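You operate a simulated robot arm through the tools that you are given. There is no shell and no other tool. Be economical: measure what you need, move in short steps, check, and stop when the job is done.

The job below is to be done with a simulated two-armed robot. You get a single attempt, and the scene is never put back.

TASK
Replace the wrong number in the log with the card's and lock it.
Fine: unlock first; press CLEAR once; ENTER saves.

Only the result counts: the job must be done as asked and must still hold three seconds after the hand-in. Knocking over, shifting, dropping, spilling or breaking anything else fails it.

THE ROBOT
Two 7-joint arms with three-finger grippers on one trunk, on a base that drives. Base frame: it is fixed to the floor where the robot stands at the start and does not move with it; the origin is under the middle of the robot, x ahead of it, y to its left, z up. Readings come in mm, degrees, newtons and seconds.
The left shoulder is at the start at [70, 146, 1338], the right one opposite. With the tool pointing down near the work surface each hand reaches from about 100 to 660 mm from the robot's upright axis, wherever it stands, measured 20 degrees to its own side. Places, roughly: clear key [600, 300, 1100]; log selector [800, 200, 1200]. Payload 2.2 kg a hand.
Tool frame (each hand has its own): the origin (TCP) lies between the finger pads and is the grasp point; the fingertips stand 28 mm ahead of it; z points along the fingers, y is the line along which they close. Largest opening 102 mm; the body of the gripper starts 71 mm behind the TCP.
Orientation is that of the tool frame in the base frame, as a unit quaternion [x, y, z, w]. With the fingers straight down and closing along the base's y, the tool's x points along the base's -x, its y along +y and its z along -z.

THE INTERFACE
- The arms move only by the tool arm_command. It takes "left_steps", "right_steps" or both (then of equal length, played together; a hand with none holds still); each is a list of rows, each a list of 6 numbers: the shift along the base's x, y, z in mm, then the turn, a rotation vector about the base's x, y, z in degrees. In form: [[x, y, z, ax, ay, az], ...]. A call has 1 to 20 rows; each row shifts and turns the commanded pose from where the row before left it. "left_claw" and "right_claw" are, for a hand that has rows, the gripper command, from -1 (fully open) to 1 (shut), values between in proportion, set as the call begins (left out, the last holds). Rows are played at 5 a second. More than 50 mm and 8.6 degrees between two rows, or a gripper value outside its range, and nothing of the call is played. Where a pose cannot be reached the arm comes as near as it can. A force on the tool above 40 N (or 10 N above the force at the start of the call, whichever is more), or a blocked arm, ends the call early, and 0.2 s more pass. The fingers move at their own pace and stop on an object; they squeeze with about 35 N. The grip force told is the motor's: it shows also when the fingers shut on nothing. Time passes only in rows, and 0.2 s behind the last, so rows that do not move let the fingers close. It gives the time, the measured TCP pose, the force on the tool (base axes), the opening and the grip force at its end, in the units of the frame above (readings bear some noise), with the torque about the TCP (base axes, N m) and any sound that the robot's microphone picked up, and new pictures: "views" is both (left out), scene, wrist or none (wrist: the cameras of the hands that moved).
- Cameras (640 x 400 px; columns grow to the right, rows downward): "scene" is now at [141.3, 16.5, 1581.3]; the picture's right is [0.18, -0.98, 0.00], its down [-0.43, -0.08, -0.90] and it looks along [0.89, 0.16, -0.44] (base axes); focal length 234 px, centre (320, 200). "left" rides on the left gripper at [72, 38, -86] in its tool frame; the picture's right is [-0.47, 0.88, 0.00], its down [-0.60, -0.32, -0.73] and it looks along [-0.65, -0.34, 0.68] (tool axes); focal length 256 px, centre (320, 200). "right" rides on the right gripper at [69, 44, -86] in its tool frame; the picture's right is [-0.53, 0.85, 0.00], its down [-0.58, -0.36, -0.73] and it looks along [-0.62, -0.39, 0.68] (tool axes); focal length 256 px, centre (320, 200). There is no depth. A picture from a camera that has moved, and an enlarged one, comes with that camera's place and axes in the base frame and with its lens.
- lift_body(by): slides the trunk up (or, below 0, down) by that many mm; the arms and the scene camera ride with it, the base frame stays. It gives what a move gives, with no picture.
- roll_base(legs): drives the robot by 1 to 6 legs, each [ahead, left, turn to the left] in mm, mm and degrees, along the robot's own axes; the way and the turn of a leg run together, so that a leg with both is an arc; at most 1500 mm and 180 degrees a leg. The arms and the cameras ride along, it lands a little off, and it stops where it bumps. It gives what a move gives, and a new picture of the scene camera.
- aim_head(pan, tilt): turns the head with the scene camera to pan (to the left, within 86 degrees either way) and tilt (down, from -29 to 69), counted from straight ahead of the robot. It gives what a move gives, and a new picture of the scene camera.
- close_up(camera, box): a new picture of the part [left, top, right, bottom] of that camera's present view, enlarged. It takes no simulated time.
- close_job(): hands the job in; it is judged then, once.

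Go step by step. Nothing tells you exact positions but the pictures and the camera data: compare them with the known pose of the tool, close in by small moves and look again before you grip or let go. The budget is 120 turns and 260 pictures, counting those below and the enlarged ones. Unless the task says otherwise, let go and move clear before handing in, and close with one line.

The tools are called after ">>>" by a JSON object that holds its "api" and its "payload". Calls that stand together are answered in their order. arm_command: Moves the arms, as the interface text tells. Its arguments: {"type":"object","properties":{"left_steps":{"type":"array","items":{"type":"array","items":{"type":"number"}}},"left_claw":{"type":"number"},"right_steps":{"type":"array","items":{"type":"array","items":{"type":"number"}}},"right_claw":{"type":"number"},"views":{"type":"string","enum":["both","scene","wrist","none"]}},"required":[]} The other tools are called the same way: lift_body (by) slides the trunk up or down; roll_base (legs) drives the base; aim_head (pan, tilt) turns the head that bears the scene camera; close_up (camera, box) takes an enlarged picture of a part of a camera's view; close_job () hands the job in.

At the start:

```text
t: 0.0
left_ee_pos: [361.8, 310.4, 1371.1]
left_tcp_rot: [-0.001, 1.0, 0.0, 0.0]
left_force: [0.4, -0.5, 0.2]
left_ft_torque: [0.0, -0.01, 0.01]
left_grip_width: 101.7
left_finger_force: 0.1
right_ee_pos: [347.4, -33.1, 1458.1]
right_tcp_rot: [0.0, 1.0, 0.0, 0.0]
right_force: [-0.3, -0.7, 0.2]
right_ft_torque: [0.01, 0.01, 0.02]
right_grip_width: 102.2
right_finger_force: 0.1
trunk travel left (down, up): [-875.0, 65.0]
robot x, y, heading: [0.0, -1.4, 0.3]
head pan, tilt: [10.2, 25.9]
```

scene: 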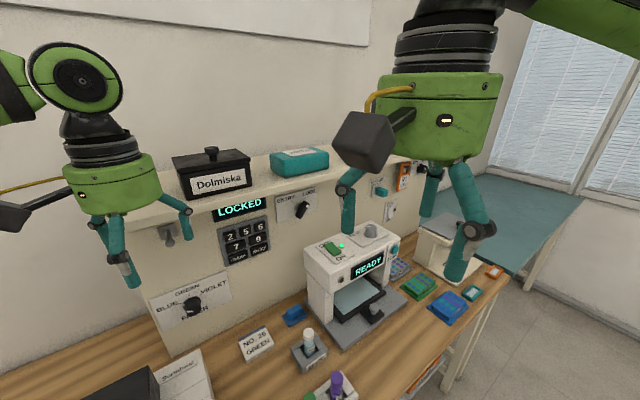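
right: 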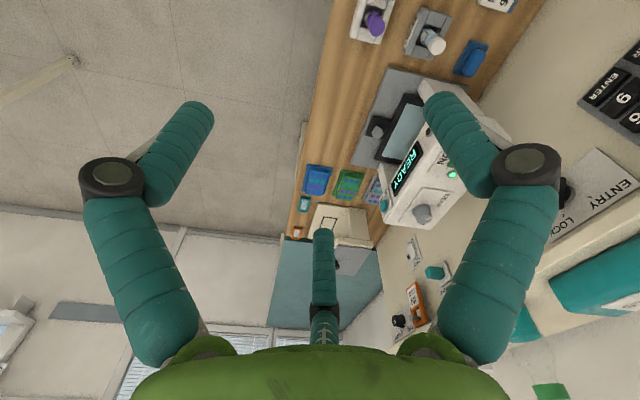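
left: 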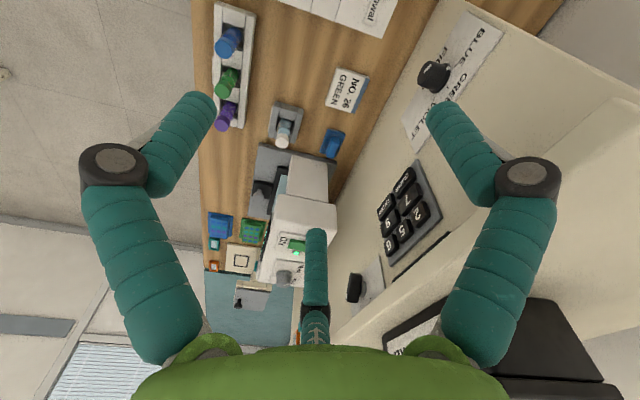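

I see a wall panel with a keypad, a LOCKED display, an ENTRY/LOCK knob, a colour selector (BLUE/GREEN/VIOLET/...), and a card "NO. 26 GREEN". I'll take enlarged looks first.

>>> {"api": "close_up", "payload": {"camera": "scene", "box": [200, 180, 330, 270]}}

>>> {"api": "close_up", "payload": {"camera": "scene", "box": [140, 260, 290, 370]}}

>>> {"api": "close_up", "payload": {"camera": "left", "box": [320, 20, 520, 280]}}

```text
4.44 times, centred on (265, 225) of scene
camera zoom: at [141.3, 16.5, 1581.3], right [0.18, -0.98, 0.0], down [-0.43, -0.08, -0.9], along [0.89, 0.16, -0.44], focal length 1039 px, centre (564, 89)
```

zoom: 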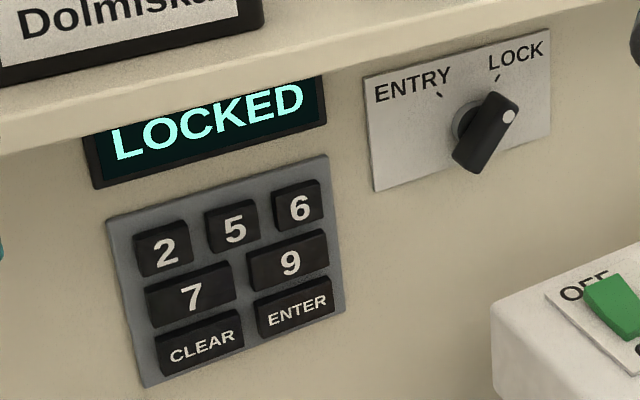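

```text
3.64 times, centred on (215, 315) of scene
camera zoom: at [141.3, 16.5, 1581.3], right [0.18, -0.98, 0.0], down [-0.43, -0.08, -0.9], along [0.89, 0.16, -0.44], focal length 850 px, centre (702, -218)
```

zoom: 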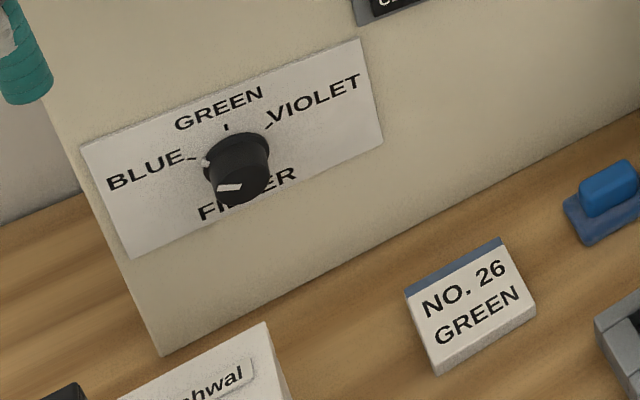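

```text
1.54 times, centred on (420, 150) of left
camera zoom: at [290.8, 346.4, 1457.8], right [0.46, 0.89, 0.0], down [0.6, -0.32, 0.73], along [0.65, -0.34, -0.68], focal length 394 px, centre (166, 277)
```

zoom: 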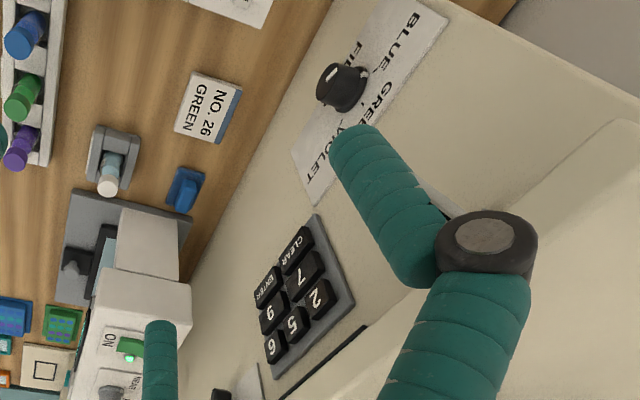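

The keys triangulate to 2 ≈ (607,340,1223), 6 ≈ (668,282,1223), CLEAR ≈ (615,334,1144) and ENTER ≈ (663,290,1145). The wall faces about 45° to the base, with its inward normal near (0.69,0.72,0). Next I'll point the left hand horizontally at the wall, staying well clear of it, with the fingers shut partway.

>>> {"api": "arm_command", "payload": {"left_steps": [[0, 0, -15, 0, -8.2, 0], [0, 0, -15, 0, -8.2, 0], [0, 0, -15, 0, -8.2, 0], [0, 0, -15, 0, -8.2, 0], [0, 0, -15, 0, -8.2, 0], [0, 0, -15, 0, -8.2, 0], [0, 0, -15, 0, -8.2, 0], [0, 0, -15, 0, -8.2, 0], [0, 0, -15, 0, -8.2, 0], [0, 0, -15, 0, -8.2, 0], [0, 0, -15, 0, -8.0, 0], [15, -10, 0, 0, 0, 7.7], [15, -10, 0, 0, 0, 7.7], [15, -10, 0, 0, 0, 7.7], [15, -10, 0, 0, 0, 7.7], [15, -10, 0, 0, 0, 7.7], [15, -10, 0, 0, 0, 7.7], [0, 0, 0, 0, 0, 0]], "left_claw": 0.3}}

```text
t: 3.8
left_ee_pos: [532.9, 317.3, 1245.3]
left_tcp_rot: [-0.278, 0.65, 0.277, 0.65]
left_force: [0.0, -0.5, -0.6]
left_ft_torque: [0.0, 0.0, 0.01]
left_grip_width: 35.7
left_finger_force: 0.0
left hand out of reach, approached as far as the arm can: row 5, 6, 7, 8, 9
right_ee_pos: [347.1, -33.2, 1458.0]
right_tcp_rot: [-0.001, 1.0, 0.0, 0.0]
right_force: [-0.2, 0.6, -0.2]
right_ft_torque: [0.0, 0.01, -0.01]
right_grip_width: 101.9
right_finger_force: 0.1
trunk travel left (down, up): [-875.0, 65.0]
robot x, y, heading: [-2.2, -1.9, 0.1]
head pan, tilt: [10.2, 25.9]
camera scene: at [140.5, 17.1, 1581.4], right [0.18, -0.98, 0.0], down [-0.43, -0.08, -0.9], along [0.89, 0.16, -0.44], focal length 234 px, centre (320, 200)
camera left: at [447.5, 279.4, 1174.8], right [-0.64, 0.61, 0.46], down [-0.28, -0.75, 0.6], along [0.72, 0.26, 0.65], focal length 256 px, centre (320, 200)
```

scene: 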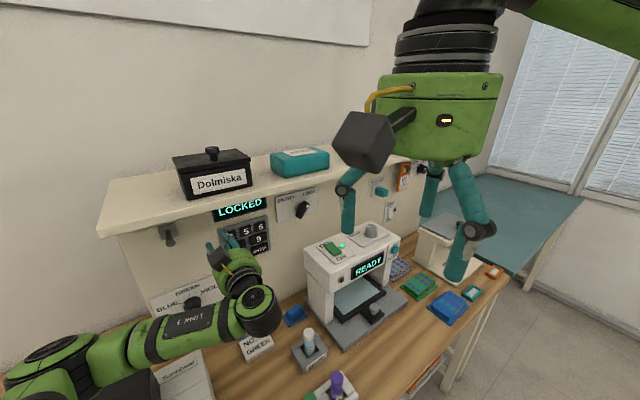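
left: 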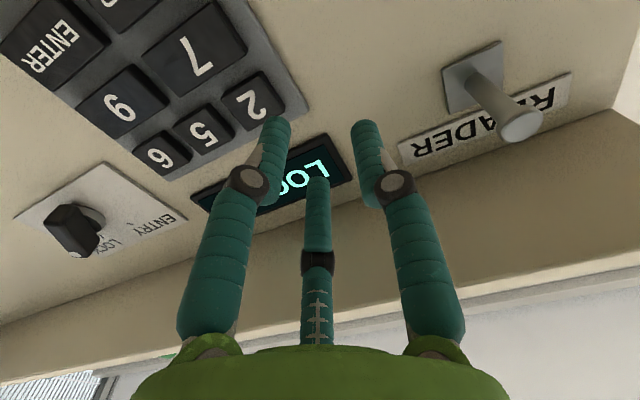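

The hand now points at the wall, and the selector knob triangulates to about (755,182,1241). I'll check that the hand is settled and look closer at the selector.

>>> {"api": "arm_command", "payload": {"left_steps": [[0, 0, 0, 0, 0, 0], [0, 0, 0, 0, 0, 0]], "left_claw": 0.0, "views": "none"}}

>>> {"api": "close_up", "payload": {"camera": "left", "box": [0, 140, 200, 280]}}

>>> {"api": "close_up", "payload": {"camera": "scene", "box": [265, 175, 345, 235]}}

```text
t: 4.4
left_ee_pos: [535.2, 315.8, 1247.6]
left_tcp_rot: [-0.278, 0.65, 0.278, 0.65]
left_force: [-0.5, -0.4, 0.3]
left_ft_torque: [0.01, -0.02, -0.03]
left_grip_width: 50.9
left_finger_force: 0.1
right_ee_pos: [348.0, -33.0, 1456.9]
right_tcp_rot: [0.0, 1.0, 0.0, -0.001]
right_force: [0.7, 0.8, -0.1]
right_ft_torque: [0.01, 0.0, -0.01]
right_grip_width: 102.1
right_finger_force: 0.1
trunk travel left (down, up): [-875.0, 65.0]
robot x, y, heading: [0.2, 0.5, -0.0]
head pan, tilt: [10.2, 25.9]
```

```text
2.86 times, centred on (100, 210) of left
camera zoom: at [448.1, 279.0, 1174.9], right [-0.64, 0.61, 0.46], down [-0.28, -0.75, 0.6], along [0.72, 0.26, 0.65], focal length 731 px, centre (949, 171)
```

zoom: 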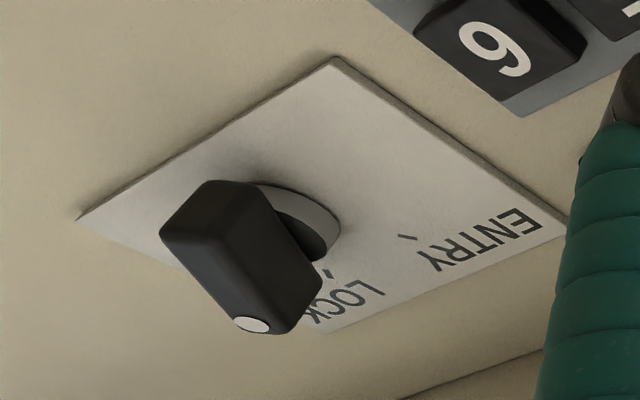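

```text
6.67 times, centred on (305, 205) of scene
camera zoom: at [141.2, 16.6, 1581.3], right [0.18, -0.98, 0.0], down [-0.43, -0.08, -0.9], along [0.89, 0.16, -0.44], focal length 1559 px, centre (420, 167)
```

zoom: 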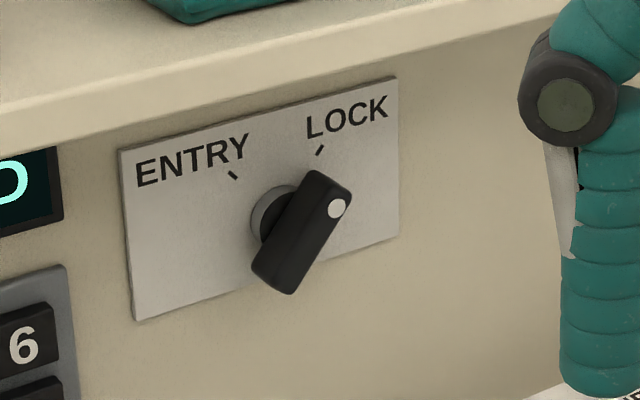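

The LOCK and ENTRY ticks sit about ±37° from vertical, and the knob axis is near (770,193,1238), with its front about 32 mm off the wall. I'll straddle the upper end of the bar with open fingers and push it sideways. First I'll move the right hand out of the way and slide the left hand along the wall.

>>> {"api": "arm_command", "payload": {"left_steps": [[0, 0, 0, 0, 0, 0], [0, 0, 0, 0, 0, 0], [0, 0, 0, 0, 0, 0], [0, 0, 0, 0, 0, 0], [18, -20, 1, 0, 0, 0], [18, -20, 1, 0, 0, 0], [18, -20, 1, 0, 0, 0], [18, -20, 1, 0, 0, 0], [18, -20, 1, 0, 0, 0], [18, -20, 1, 0, 0, 0], [18, -20, 1, 0, 0, 0], [18, -20, 1, 0, 0, 0]], "right_steps": [[0, -30, 0, 0, 0, 0], [0, -30, 0, 0, 0, 0], [0, -30, 0, 0, 0, 0], [0, -30, 0, 0, 0, 0], [0, -30, 0, 0, 0, 0], [0, -30, 0, 0, 0, 0], [0, -30, 0, 0, 0, 0], [0, -30, 0, 0, 0, 0], [0, -30, 0, 0, 0, 0], [0, 0, 0, 0, 0, 0], [0, 0, 0, 0, 0, 0], [0, 0, 0, 0, 0, 0]]}}

```text
t: 7.0
left_ee_pos: [679.0, 153.3, 1254.1]
left_tcp_rot: [-0.276, 0.65, 0.278, 0.651]
left_force: [-0.8, 0.5, 0.6]
left_ft_torque: [0.01, -0.01, 0.02]
left_grip_width: 51.1
left_finger_force: 0.1
right_ee_pos: [349.4, -306.5, 1456.5]
right_tcp_rot: [0.0, 1.0, 0.001, 0.0]
right_force: [1.2, -0.4, 0.7]
right_ft_torque: [0.06, 0.02, 0.0]
right_grip_width: 102.3
right_finger_force: 0.1
trunk travel left (down, up): [-875.0, 65.0]
robot x, y, heading: [-1.8, -0.2, -0.2]
head pan, tilt: [10.2, 25.9]
camera scene: at [141.7, 14.0, 1581.3], right [0.18, -0.98, 0.0], down [-0.43, -0.08, -0.9], along [0.88, 0.16, -0.44], focal length 234 px, centre (320, 200)
camera right: at [279.6, -262.4, 1542.9], right [0.53, 0.85, 0.0], down [0.58, -0.37, 0.73], along [0.62, -0.39, -0.68], focal length 256 px, centre (320, 200)
camera left: at [592.4, 116.0, 1181.6], right [-0.64, 0.61, 0.47], down [-0.28, -0.75, 0.6], along [0.72, 0.26, 0.65], focal length 256 px, centre (320, 200)
```

scene: 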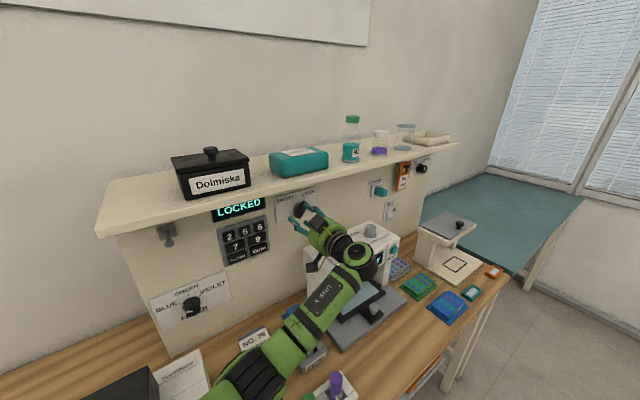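
right: 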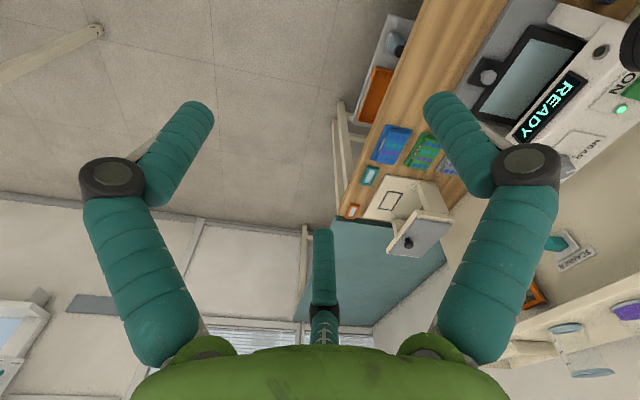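
left: 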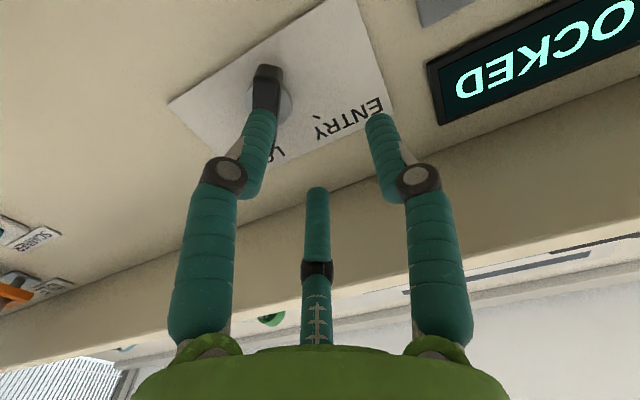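

The hand is about 48 mm left of where it should straddle the bar. I'll slide on and look again.

>>> {"api": "arm_command", "payload": {"left_steps": [[12, -11, 0, 0, 0, 0], [12, -11, 0, 0, 0, 0], [12, -11, 0, 0, 0, 0], [0, 0, 0, 0, 0, 0]]}}

>>> {"api": "close_up", "payload": {"camera": "scene", "box": [260, 170, 360, 250]}}

```text
t: 8.0
left_ee_pos: [714.4, 123.7, 1255.1]
left_tcp_rot: [-0.278, 0.65, 0.277, 0.651]
left_force: [0.7, 0.1, 0.7]
left_ft_torque: [0.04, -0.02, -0.02]
left_grip_width: 51.0
left_finger_force: 0.0
right_ee_pos: [347.7, -304.0, 1458.4]
right_tcp_rot: [0.0, 1.0, 0.0, -0.001]
right_force: [0.3, -0.6, 0.5]
right_ft_torque: [-0.03, -0.01, 0.0]
right_grip_width: 102.3
right_finger_force: 0.1
trunk travel left (down, up): [-875.0, 65.0]
robot x, y, heading: [-4.8, 2.3, 0.1]
head pan, tilt: [10.2, 25.9]
camera scene: at [141.1, 17.2, 1581.3], right [0.18, -0.98, 0.0], down [-0.43, -0.08, -0.9], along [0.89, 0.16, -0.44], focal length 234 px, centre (320, 200)
camera left: at [627.7, 86.6, 1182.6], right [-0.64, 0.61, 0.46], down [-0.28, -0.75, 0.6], along [0.72, 0.26, 0.65], focal length 256 px, centre (320, 200)
```

scene: 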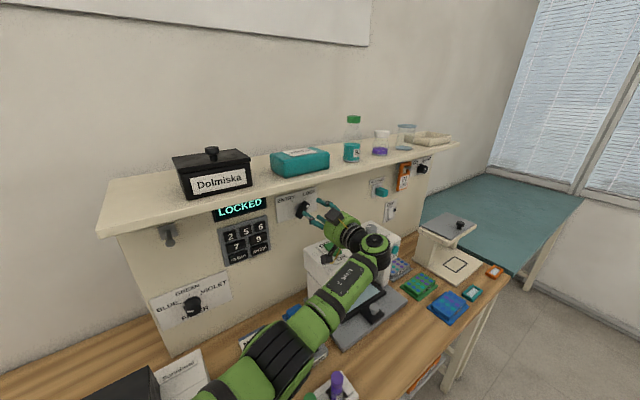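
left: 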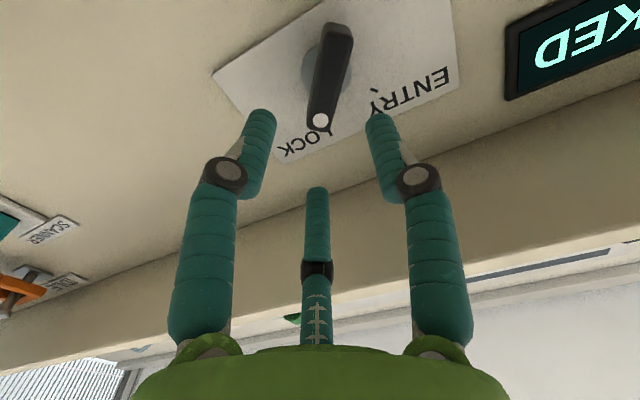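

```text
5.00 times, centred on (310, 210) of scene
camera zoom: at [141.1, 17.2, 1581.3], right [0.18, -0.98, 0.0], down [-0.43, -0.08, -0.9], along [0.89, 0.16, -0.44], focal length 1169 px, centre (370, 150)
```

zoom: 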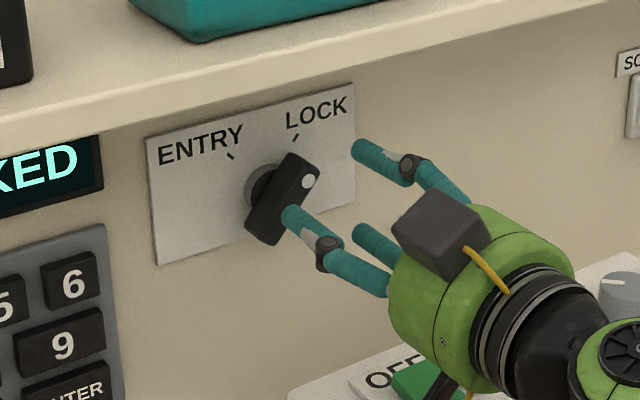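

The dot end of the bar is centred between the fingers. I'll advance along the wall normal so the fingers straddle it.

>>> {"api": "arm_command", "payload": {"left_steps": [[5.5, 5.8, 0, 0, 0, 0], [5.5, 5.8, 0, 0, 0, 0], [5.5, 5.8, 0, 0, 0, 0], [5.5, 5.8, 0, 0, 0, 0], [5.5, 5.8, 0, 0, 0, 0], [5.5, 5.8, 0, 0, 0, 0], [0, 0, 0, 0, 0, 0]], "views": "wrist"}}

>>> {"api": "close_up", "payload": {"camera": "scene", "box": [260, 170, 360, 250]}}

```text
t: 9.6
left_ee_pos: [747.3, 159.0, 1255.3]
left_tcp_rot: [-0.277, 0.65, 0.276, 0.651]
left_force: [-1.0, -1.2, -0.5]
left_ft_torque: [0.02, 0.04, 0.0]
left_grip_width: 50.8
left_finger_force: 0.2
right_ee_pos: [348.4, -304.5, 1458.4]
right_tcp_rot: [0.0, 1.0, 0.0, 0.0]
right_force: [-0.5, -0.7, -0.5]
right_ft_torque: [0.01, 0.0, -0.03]
right_grip_width: 101.8
right_finger_force: 0.1
trunk travel left (down, up): [-875.0, 65.0]
robot x, y, heading: [-0.6, -0.6, 0.0]
head pan, tilt: [10.2, 25.9]
camera left: at [661.3, 121.1, 1182.9], right [-0.64, 0.61, 0.46], down [-0.28, -0.75, 0.6], along [0.72, 0.26, 0.65], focal length 256 px, centre (320, 200)
```

left: 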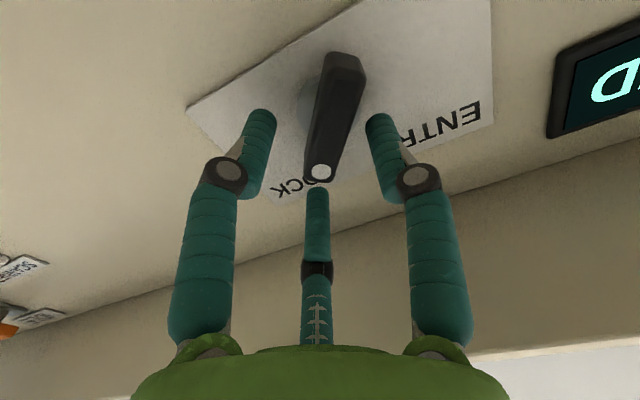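

```text
5.00 times, centred on (310, 210) of scene
camera zoom: at [141.2, 16.3, 1581.3], right [0.18, -0.98, 0.0], down [-0.43, -0.08, -0.9], along [0.89, 0.16, -0.44], focal length 1169 px, centre (370, 150)
```

zoom: 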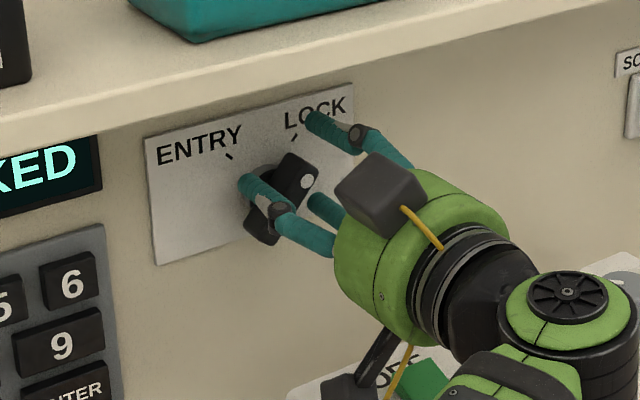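

The bar is between the fingers at the right depth. Now I'll push it left toward ENTRY.

>>> {"api": "arm_command", "payload": {"left_steps": [[-2.9, 2.76, 0, 0, 0, 0], [-2.9, 2.76, 0, 0, 0, 0], [-2.9, 2.76, 0, 0, 0, 0], [-2.9, 2.76, 0, 0, 0, 0], [-2.9, 2.76, 0, 0, 0, 0], [-2.9, 2.76, 0, 0, 0, 0], [-2.9, 2.76, 0, 0, 0, 0], [-2.9, 2.76, 0, 0, 0, 0], [0, 0, 0, 0, 0, 0]]}}

>>> {"api": "close_up", "payload": {"camera": "scene", "box": [210, 170, 350, 270]}}

```text
t: 11.6
left_ee_pos: [727.2, 176.7, 1253.7]
left_tcp_rot: [-0.275, 0.652, 0.276, 0.651]
left_force: [8.3, -8.4, -4.3]
left_ft_torque: [-0.21, -0.13, -0.32]
left_grip_width: 57.5
left_finger_force: 5.0
right_ee_pos: [351.6, -307.0, 1456.0]
right_tcp_rot: [0.0, 1.0, 0.001, -0.001]
right_force: [0.5, 0.6, -0.1]
right_ft_torque: [0.03, 0.02, 0.0]
right_grip_width: 101.8
right_finger_force: 0.0
trunk travel left (down, up): [-875.0, 65.0]
robot x, y, heading: [2.6, -0.6, 0.3]
head pan, tilt: [10.2, 25.9]
camera scene: at [145.9, 13.2, 1580.9], right [0.18, -0.98, 0.0], down [-0.43, -0.08, -0.9], along [0.88, 0.16, -0.44], focal length 234 px, centre (320, 200)
camera left: at [641.2, 139.5, 1180.8], right [-0.64, 0.61, 0.47], down [-0.28, -0.75, 0.6], along [0.72, 0.25, 0.65], focal length 256 px, centre (320, 200)
```

scene: 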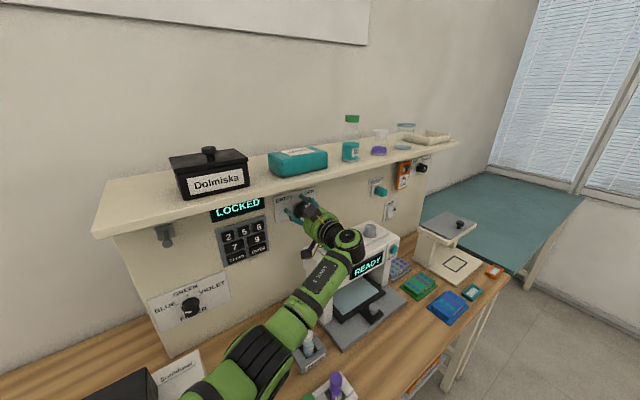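
left: 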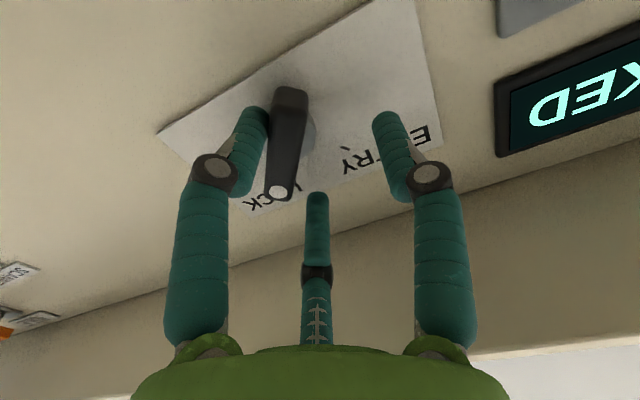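

```text
4.00 times, centred on (280, 220) of scene
camera zoom: at [145.9, 13.2, 1580.9], right [0.18, -0.98, 0.0], down [-0.43, -0.08, -0.9], along [0.88, 0.16, -0.44], focal length 936 px, centre (480, 120)
```

zoom: 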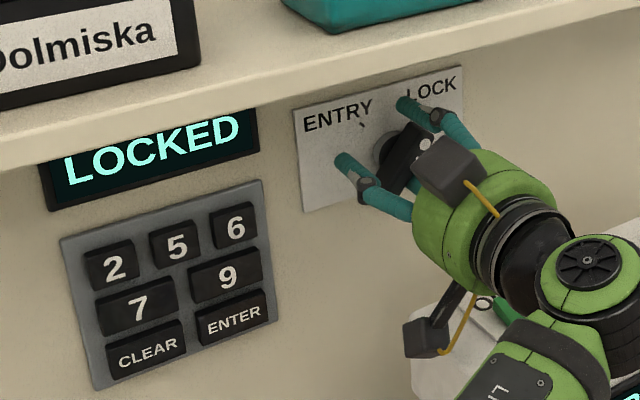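

The knob is stiff and the single finger is yielding. I'll back off, shut the fingers for a rigid push, and come in on the right side of the bar.

>>> {"api": "arm_command", "payload": {"left_steps": [[4, -4, 0, 0, 0, 0], [4, -4, 0, 0, 0, 0], [-12, -12.5, 0, 0, 0, 0], [-12, -12.5, 0, 0, 0, 0], [-12, -12.5, 2, 0, 0, 0], [13, -12, 2, 0, 0, 0], [13, -12, 0, 0, 0, 0], [13, -12, 0, 0, 0, 0], [0, 0, 0, 0, 0, 0]], "views": "none"}}

>>> {"api": "arm_command", "payload": {"left_steps": [[0, 0, 0, 0, 0, 0], [0, 0, 0, 0, 0, 0], [0, 0, 0, 0, 0, 0]], "left_claw": 1, "views": "wrist"}}

```text
t: 13.6
left_ee_pos: [728.2, 105.9, 1258.6]
left_tcp_rot: [-0.277, 0.65, 0.277, 0.651]
left_force: [-0.1, -0.2, 0.3]
left_ft_torque: [0.01, 0.01, 0.0]
left_grip_width: 51.1
left_finger_force: 0.0
left hand out of reach, approached as far as the arm can: row 8
right_ee_pos: [348.4, -303.5, 1458.2]
right_tcp_rot: [-0.001, 1.0, 0.0, 0.0]
right_force: [-0.1, 0.3, 0.6]
right_ft_torque: [0.01, -0.02, 0.01]
right_grip_width: 102.0
right_finger_force: 0.0
trunk travel left (down, up): [-875.0, 65.0]
robot x, y, heading: [-3.4, -0.0, 0.0]
head pan, tilt: [10.2, 25.9]
```

```text
t: 14.4
left_ee_pos: [727.7, 105.6, 1259.0]
left_tcp_rot: [-0.278, 0.65, 0.277, 0.651]
left_force: [-0.6, -0.5, 0.2]
left_ft_torque: [-0.05, 0.01, 0.0]
left_grip_width: 2.3
left_finger_force: 31.3
right_ee_pos: [347.8, -304.2, 1457.0]
right_tcp_rot: [0.0, 1.0, 0.0, 0.0]
right_force: [0.0, -1.0, 0.4]
right_ft_torque: [0.02, -0.02, -0.02]
right_grip_width: 101.9
right_finger_force: 0.0
trunk travel left (down, up): [-875.0, 65.0]
robot x, y, heading: [1.1, -2.6, -0.0]
head pan, tilt: [10.2, 25.9]
camera left: at [641.8, 67.5, 1187.3], right [-0.64, 0.61, 0.46], down [-0.28, -0.75, 0.6], along [0.72, 0.26, 0.65], focal length 256 px, centre (320, 200)
```

left: 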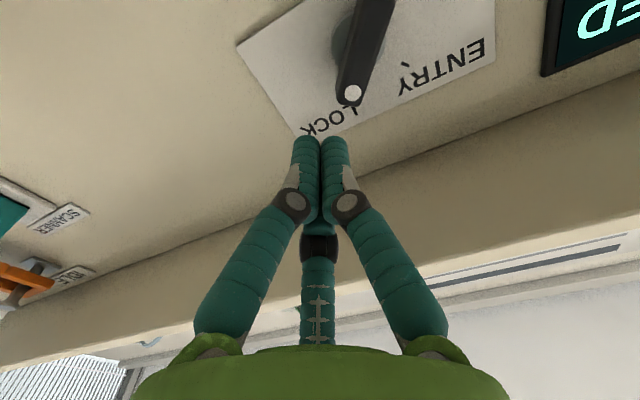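

Fingers are shut. I'll shift slightly right, then move in beside the bar.

>>> {"api": "arm_command", "payload": {"left_steps": [[4, -3.8, 0, 0, 0, 0], [4, -3.8, 0, 0, 0, 0], [6, 6.25, 0, 0, 0, 0], [6, 6.25, 0, 0, 0, 0], [6, 6.25, 0, 0, 0, 0], [6, 6.25, 0, 0, 0, 0], [6, 6.25, 0, 0, 0, 0], [6, 6.25, 0, 0, 0, 0], [0, 0, 0, 0, 0, 0]], "views": "wrist"}}

```text
t: 16.4
left_ee_pos: [729.8, 109.8, 1259.8]
left_tcp_rot: [-0.277, 0.65, 0.277, 0.651]
left_force: [-0.1, -0.3, -0.3]
left_ft_torque: [0.01, 0.0, 0.02]
left_grip_width: 2.1
left_finger_force: 31.7
left hand out of reach, approached as far as the arm can: row 1, 2, 3, 4, 5, 6, 7, 8
right_ee_pos: [347.4, -303.5, 1457.8]
right_tcp_rot: [0.0, 1.0, 0.0, 0.001]
right_force: [0.4, 0.3, 0.2]
right_ft_torque: [0.0, 0.01, 0.02]
right_grip_width: 101.9
right_finger_force: 0.1
trunk travel left (down, up): [-875.0, 65.0]
robot x, y, heading: [-3.2, 0.6, -0.2]
head pan, tilt: [10.2, 25.9]
camera left: at [642.9, 71.5, 1188.4], right [-0.64, 0.61, 0.46], down [-0.28, -0.75, 0.6], along [0.72, 0.26, 0.65], focal length 256 px, centre (320, 200)
```

left: 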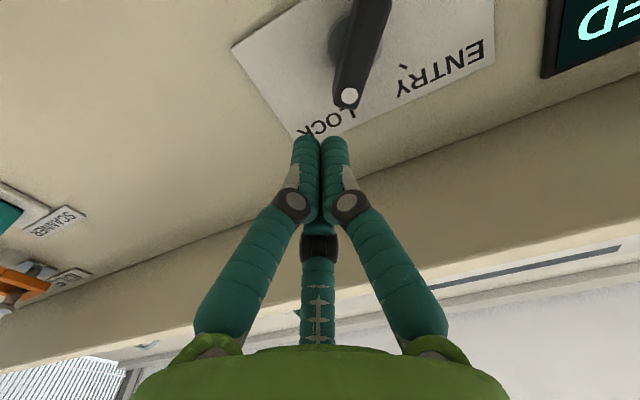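

The arm is at the end of its reach here. I'll bring the hand back a little and roll the base about 80 mm parallel to the wall.

>>> {"api": "arm_command", "payload": {"left_steps": [[-12, 4, 0, 0, 0, 0], [-12, 5, 0, 0, 0, 0], [-12, 5, 0, 0, 0, 0], [-12, 5, 0, 0, 0, 0], [0, 0, 0, 0, 0, 0]], "views": "none"}}

>>> {"api": "aim_head", "payload": {"pan": 10, "tilt": 60}}

```text
t: 17.6
left_ee_pos: [681.5, 128.3, 1260.2]
left_tcp_rot: [-0.278, 0.65, 0.277, 0.651]
left_force: [0.5, -0.2, 0.1]
left_ft_torque: [0.0, -0.02, 0.02]
left_grip_width: 2.2
left_finger_force: 31.5
right_ee_pos: [348.3, -303.2, 1458.1]
right_tcp_rot: [0.0, 1.0, 0.0, 0.0]
right_force: [-0.7, 0.4, 0.1]
right_ft_torque: [0.02, -0.03, -0.03]
right_grip_width: 102.0
right_finger_force: 0.0
trunk travel left (down, up): [-875.0, 65.0]
robot x, y, heading: [3.9, 1.8, 0.1]
head pan, tilt: [10.2, 25.9]
```

```text
t: 18.6
left_ee_pos: [680.4, 128.0, 1259.7]
left_tcp_rot: [-0.278, 0.65, 0.278, 0.65]
left_force: [0.8, -0.3, -0.2]
left_ft_torque: [0.01, 0.0, 0.0]
left_grip_width: 2.0
left_finger_force: 31.2
right_ee_pos: [347.8, -303.7, 1457.7]
right_tcp_rot: [0.001, 1.0, 0.0, 0.0]
right_force: [0.7, 0.0, -0.1]
right_ft_torque: [0.01, -0.01, 0.0]
right_grip_width: 102.0
right_finger_force: 0.0
trunk travel left (down, up): [-875.0, 65.0]
robot x, y, heading: [1.9, 1.4, -0.2]
head pan, tilt: [10.0, 60.0]
camera scene: at [116.5, 11.8, 1532.8], right [0.17, -0.98, 0.0], down [-0.85, -0.15, -0.5], along [0.49, 0.09, -0.87], focal length 234 px, centre (320, 200)
```

scene: 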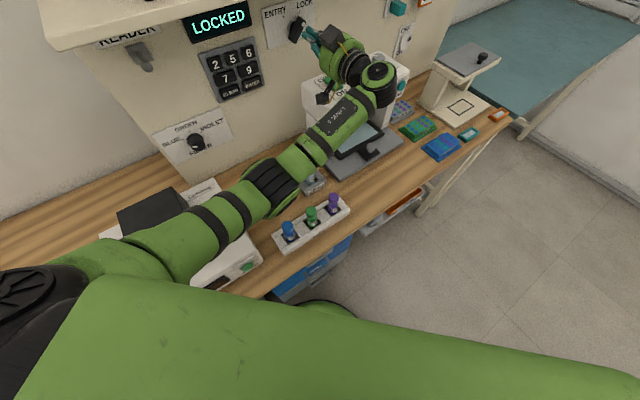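

The floor is clear on the right, so I'll shift along the wall direction.

>>> {"api": "roll_base", "payload": {"legs": [[58, -64, 0]]}}

```text
t: 19.7
left_ee_pos: [734.0, 71.2, 1262.4]
left_tcp_rot: [-0.281, 0.649, 0.277, 0.651]
left_force: [-0.6, 0.5, 0.7]
left_ft_torque: [0.0, 0.0, -0.04]
left_grip_width: 1.9
left_finger_force: 31.2
right_ee_pos: [400.0, -359.9, 1461.4]
right_tcp_rot: [-0.001, 1.0, -0.002, 0.003]
right_force: [-1.2, 0.4, 0.2]
right_ft_torque: [-0.06, -0.04, 0.0]
right_grip_width: 101.7
right_finger_force: 0.0
trunk travel left (down, up): [-875.0, 65.0]
robot x, y, heading: [57.5, -63.3, 0.1]
head pan, tilt: [10.0, 60.0]
camera scene: at [168.6, -44.7, 1533.2], right [0.17, -0.98, 0.0], down [-0.85, -0.15, -0.5], along [0.5, 0.08, -0.86], focal length 234 px, centre (320, 200)
```

scene: 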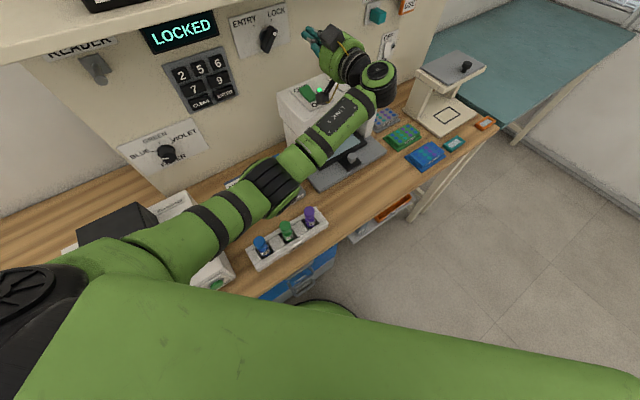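

The hand moved right along with the base and should now have room. I'll move in beside the right flank of the bar.

>>> {"api": "arm_command", "payload": {"left_steps": [[-6, 6, -1, 0, 0, 0], [-6, 6, -1, 0, 0, 0], [7, 7.3, -1, 0, 0, 0], [7, 7.3, 0, 0, 0, 0], [7, 7.3, 0, 0, 0, 0], [7, 7.3, 0, 0, 0, 0], [7, 7.3, 0, 0, 0, 0], [7, 7.3, 0, 0, 0, 0], [7, 7.3, 0, 0, 0, 0], [0, 0, 0, 0, 0, 0]], "views": "wrist"}}

>>> {"api": "close_up", "payload": {"camera": "scene", "box": [220, 0, 360, 90]}}

```text
t: 21.9
left_ee_pos: [777.2, 129.4, 1256.6]
left_tcp_rot: [-0.278, 0.649, 0.278, 0.651]
left_force: [0.5, -0.7, 0.4]
left_ft_torque: [0.03, -0.05, -0.02]
left_grip_width: 2.2
left_finger_force: 31.7
right_ee_pos: [406.2, -366.4, 1458.7]
right_tcp_rot: [-0.001, 1.0, 0.0, 0.001]
right_force: [-0.4, 0.4, -0.7]
right_ft_torque: [-0.03, 0.0, 0.01]
right_grip_width: 102.3
right_finger_force: 0.2
trunk travel left (down, up): [-875.0, 65.0]
robot x, y, heading: [58.7, -64.6, 0.0]
head pan, tilt: [10.0, 60.0]
camera left: at [689.8, 91.4, 1185.4], right [-0.64, 0.61, 0.46], down [-0.28, -0.75, 0.6], along [0.72, 0.26, 0.65], focal length 256 px, centre (320, 200)
```

left: 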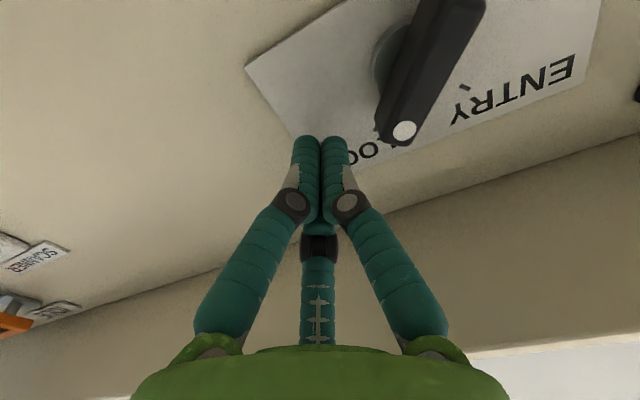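

```text
4.44 times, centred on (290, 45) of scene
camera zoom: at [174.5, -51.1, 1532.7], right [0.17, -0.98, 0.0], down [-0.85, -0.15, -0.5], along [0.49, 0.09, -0.87], focal length 1039 px, centre (453, 889)
```

zoom: 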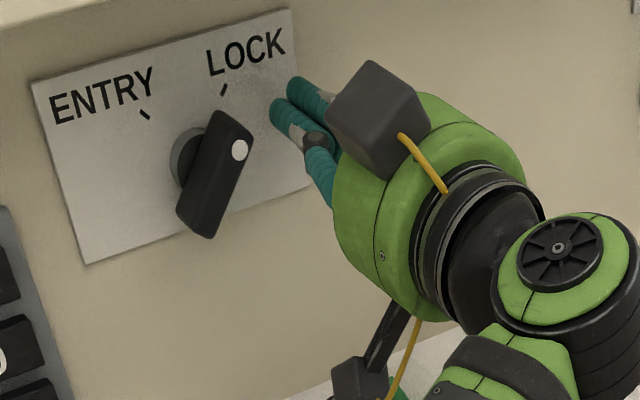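

The closed fingers are level with the bar end, just to its right. Pushing left now.

>>> {"api": "arm_command", "payload": {"left_steps": [[-2.9, 2.76, 0, 0, 0, 0], [-2.9, 2.76, 0, 0, 0, 0], [-2.9, 2.76, 0, 0, 0, 0], [-2.9, 2.76, 0, 0, 0, 0], [-2.9, 2.76, 0, 0, 0, 0], [-2.9, 2.76, 0, 0, 0, 0], [-2.9, 2.76, 0, 0, 0, 0], [-2.9, 2.76, 0, 0, 0, 0], [-2.9, 2.76, 0, 0, 0, 0], [0, 0, 0, 0, 0, 0]], "views": "wrist"}}

>>> {"api": "close_up", "payload": {"camera": "scene", "box": [140, 0, 330, 120]}}

```text
t: 24.1
left_ee_pos: [749.2, 155.4, 1257.2]
left_tcp_rot: [-0.279, 0.65, 0.278, 0.65]
left_force: [0.2, 0.1, 0.4]
left_ft_torque: [-0.02, 0.02, 0.03]
left_grip_width: 2.2
left_finger_force: 31.2
right_ee_pos: [406.2, -365.8, 1458.5]
right_tcp_rot: [-0.001, 1.0, 0.0, 0.0]
right_force: [0.3, 0.3, 0.3]
right_ft_torque: [0.05, -0.02, 0.0]
right_grip_width: 102.1
right_finger_force: 0.1
trunk travel left (down, up): [-875.0, 65.0]
robot x, y, heading: [58.0, -64.1, 0.1]
head pan, tilt: [10.0, 60.0]
camera left: at [663.3, 117.2, 1185.3], right [-0.64, 0.61, 0.46], down [-0.28, -0.75, 0.6], along [0.72, 0.26, 0.65], focal length 256 px, centre (320, 200)
```

left: 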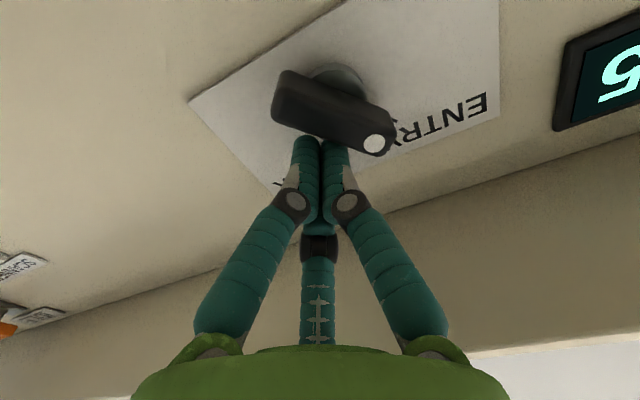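

```text
3.33 times, centred on (235, 60) of scene
camera zoom: at [174.3, -50.4, 1532.7], right [0.17, -0.98, 0.0], down [-0.85, -0.15, -0.5], along [0.49, 0.09, -0.87], focal length 780 px, centre (603, 667)
```

zoom: 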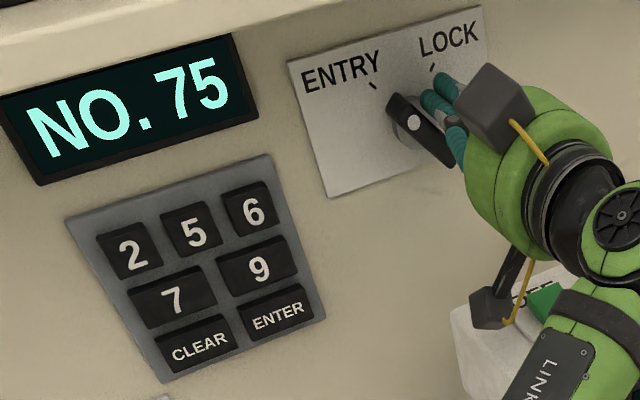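

The knob snapped to ENTRY and the display now shows NO. 75, the wrong number; the card says 26. I'll back away and go to a spot in front of CLEAR.

>>> {"api": "arm_command", "payload": {"left_steps": [[-10.5, -11, 0, 0, 0, 0], [-10.5, -11, 0, 0, 0, 0], [-10.5, -11, 0, 0, 0, 0], [-10.5, -11, 0, 0, 0, 0], [-16, 15.2, 0, 0, 0, 0], [-16, 15.2, 0, 0, 0, 0], [-16, 15.2, 0, 0, 0, 0], [-16, 15.2, 0, 0, 0, 0], [-16, 15.2, 0, 0, 0, 0], [-16, 15.2, -15, 0, 0, 0], [-16, 15.2, -20, 0, 0, 0], [-16, 15.2, -20, 0, 0, 0], [-16, 15.2, -20, 0, 0, 0], [-16, 15.2, -20, 0, 0, 0], [0, 0, -18, 0, 0, 0], [0, 0, 0, 0, 0, 0]], "views": "wrist"}}

>>> {"api": "close_up", "payload": {"camera": "scene", "box": [130, 0, 320, 120]}}

```text
t: 27.5
left_ee_pos: [548.9, 267.3, 1151.6]
left_tcp_rot: [-0.271, 0.643, 0.285, 0.657]
left_force: [0.2, 0.3, -0.4]
left_ft_torque: [0.0, -0.02, -0.01]
left_grip_width: 2.1
left_finger_force: 31.1
right_ee_pos: [406.4, -367.0, 1459.2]
right_tcp_rot: [-0.001, 1.0, 0.0, 0.001]
right_force: [0.7, -0.4, -0.1]
right_ft_torque: [0.02, 0.02, 0.0]
right_grip_width: 102.2
right_finger_force: 0.0
trunk travel left (down, up): [-875.0, 65.0]
robot x, y, heading: [58.1, -62.6, 0.2]
head pan, tilt: [10.0, 60.0]
camera left: at [463.6, 231.9, 1078.3], right [-0.65, 0.6, 0.47], down [-0.28, -0.76, 0.58], along [0.71, 0.24, 0.66], focal length 256 px, centre (320, 200)
```

left: 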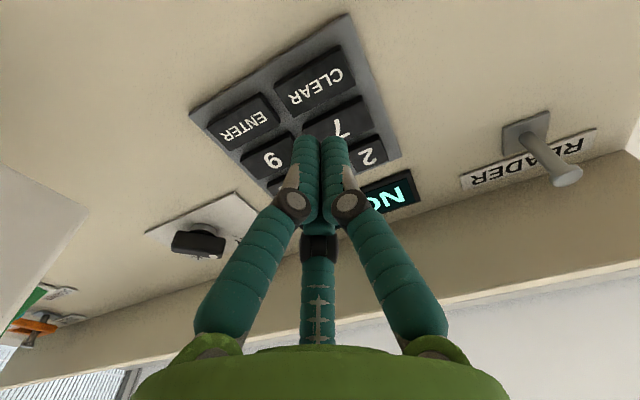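

```text
3.33 times, centred on (225, 60) of scene
camera zoom: at [174.6, -51.0, 1532.7], right [0.17, -0.98, 0.0], down [-0.85, -0.15, -0.5], along [0.49, 0.09, -0.87], focal length 780 px, centre (637, 667)
```

zoom: 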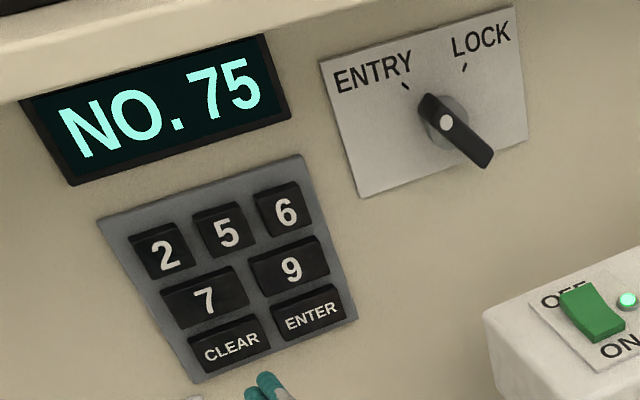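

CLEAR is confirmed at about (613,335,1144). I'll approach to about 15 mm short of it and check.

>>> {"api": "arm_command", "payload": {"left_steps": [[7, 7.3, -2, 0, 0, 0], [7, 7.3, -2, 0, 0, 0], [7, 7.3, 0, 0, 0, 0], [7, 7.3, 0, 0, 0, 0], [0, 0, 0, 0, 0, 0], [0, 0, 0, 0, 0, 0]], "views": "wrist"}}

>>> {"api": "close_up", "payload": {"camera": "scene", "box": [130, 0, 320, 120]}}

```text
t: 28.9
left_ee_pos: [574.9, 292.6, 1140.4]
left_tcp_rot: [-0.276, 0.648, 0.282, 0.651]
left_force: [-0.1, 0.0, -0.3]
left_ft_torque: [-0.01, -0.02, -0.01]
left_grip_width: 2.0
left_finger_force: 31.6
right_ee_pos: [405.8, -366.3, 1458.6]
right_tcp_rot: [-0.001, 1.0, 0.0, 0.001]
right_force: [-0.7, 0.6, -0.1]
right_ft_torque: [-0.02, 0.02, -0.04]
right_grip_width: 102.1
right_finger_force: 0.0
trunk travel left (down, up): [-875.0, 65.0]
robot x, y, heading: [59.6, -65.2, 0.0]
head pan, tilt: [10.0, 60.0]
camera left: at [489.5, 256.2, 1069.3], right [-0.64, 0.61, 0.47], down [-0.28, -0.75, 0.6], along [0.72, 0.25, 0.65], focal length 256 px, centre (320, 200)
```

left: 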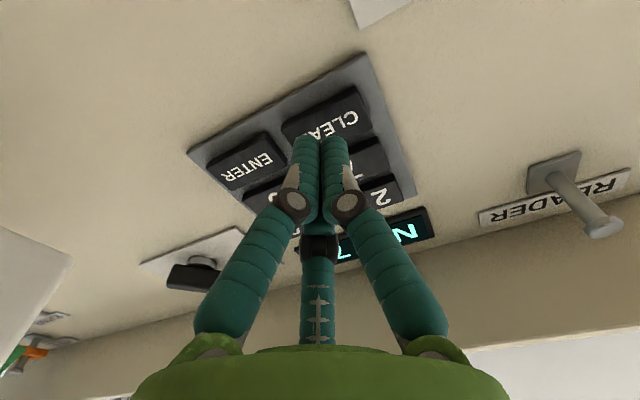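

```text
3.33 times, centred on (225, 60) of scene
camera zoom: at [174.1, -50.8, 1532.8], right [0.17, -0.98, 0.0], down [-0.85, -0.15, -0.5], along [0.49, 0.09, -0.87], focal length 780 px, centre (637, 667)
```

zoom: 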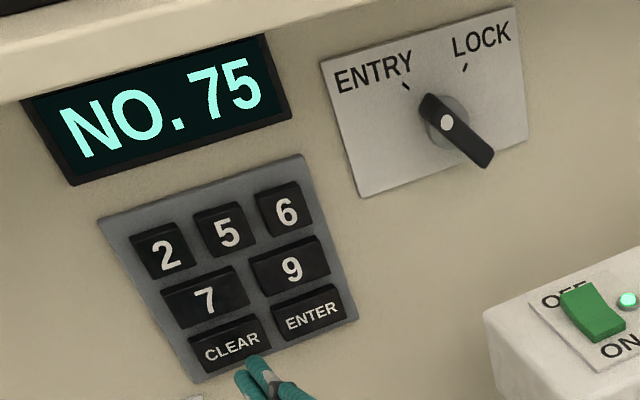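

The tip is about 29 mm from CLEAR and lined up. Pressing slowly now.

>>> {"api": "arm_command", "payload": {"left_steps": [[2.8, 2.9, 1, 0, 0, 0], [2.8, 2.9, 1, 0, 0, 0], [2.8, 2.9, 1, 0, 0, 0], [2.8, 2.9, 0, 0, 0, 0], [2.8, 2.9, 0, 0, 0, 0], [2.8, 2.9, 0, 0, 0, 0], [2.8, 2.9, 0, 0, 0, 0], [0, 0, 0, 0, 0, 0]], "views": "none"}}

>>> {"api": "close_up", "payload": {"camera": "scene", "box": [130, 0, 320, 120]}}

```text
t: 30.7
left_ee_pos: [590.0, 320.6, 1140.2]
left_tcp_rot: [-0.265, 0.65, 0.294, 0.649]
left_force: [-1.1, -1.4, -0.4]
left_ft_torque: [-0.02, 0.06, -0.04]
left_grip_width: 2.0
left_finger_force: 31.6
right_ee_pos: [405.4, -365.3, 1458.0]
right_tcp_rot: [-0.001, 1.0, 0.001, 0.001]
right_force: [0.3, -0.2, -0.1]
right_ft_torque: [0.01, -0.03, 0.01]
right_grip_width: 101.9
right_finger_force: 0.1
trunk travel left (down, up): [-875.0, 65.0]
robot x, y, heading: [57.8, -62.1, -0.0]
head pan, tilt: [10.0, 60.0]
heard: click
```

```text
3.33 times, centred on (225, 60) of scene
camera zoom: at [173.8, -51.3, 1532.8], right [0.17, -0.98, 0.0], down [-0.85, -0.15, -0.5], along [0.49, 0.09, -0.87], focal length 780 px, centre (637, 667)
```

zoom: 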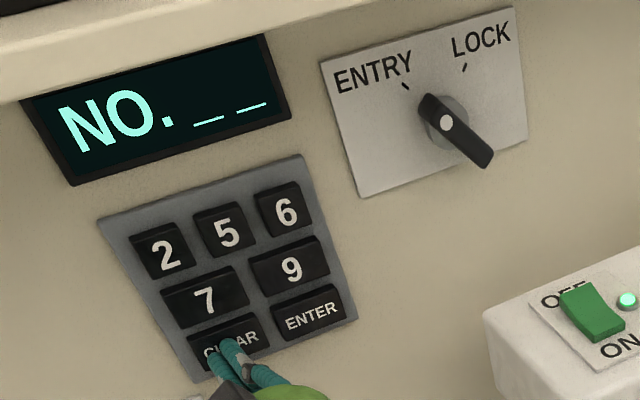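

CLEAR clicked once and the display shows "NO. _ _". I'll retract and rise to key 2.

>>> {"api": "arm_command", "payload": {"left_steps": [[-10, -10.4, 0, 0, 0, 0], [-10, -10.4, 0, 0, 0, 0], [-10, -10.4, 0, 0, 0, 0], [0, 0, 20, 0, 0, 0], [0, 0, 20, 0, 0, 0], [0, 0, 20, 0, 0, 0], [0, 0, 20, 0, 0, 0], [0, 0, 0, 0, 0, 0], [0, 0, 0, 0, 0, 0]], "views": "none"}}

>>> {"api": "close_up", "payload": {"camera": "scene", "box": [130, 0, 320, 120]}}

```text
t: 31.4
left_ee_pos: [570.4, 325.7, 1164.6]
left_tcp_rot: [-0.233, 0.627, 0.331, 0.666]
left_force: [-0.4, 0.4, 0.3]
left_ft_torque: [-0.02, 0.02, -0.03]
left_grip_width: 1.9
left_finger_force: 31.4
right_ee_pos: [402.7, -365.7, 1459.9]
right_tcp_rot: [-0.001, 1.0, 0.0, 0.002]
right_force: [-1.1, -0.4, 1.8]
right_ft_torque: [0.01, -0.07, -0.04]
right_grip_width: 102.1
right_finger_force: 0.0
trunk travel left (down, up): [-875.0, 65.0]
robot x, y, heading: [55.7, -60.9, 0.2]
head pan, tilt: [10.0, 60.0]
stopped in row 3 (left hand): the arm was blocked; the commanded pose is now the measured one
```

```text
3.33 times, centred on (225, 60) of scene
camera zoom: at [171.9, -50.0, 1533.6], right [0.17, -0.98, 0.0], down [-0.85, -0.15, -0.5], along [0.49, 0.09, -0.86], focal length 780 px, centre (637, 667)
```

zoom: 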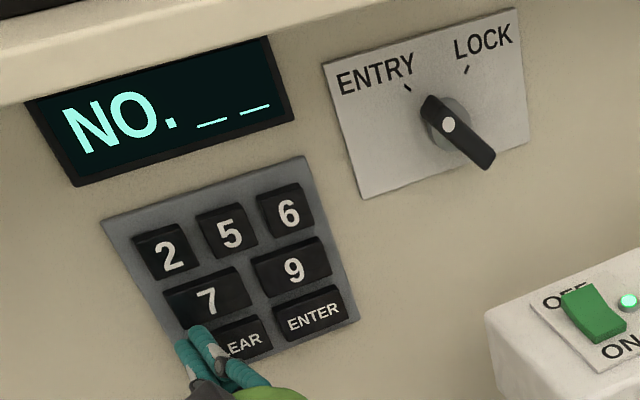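

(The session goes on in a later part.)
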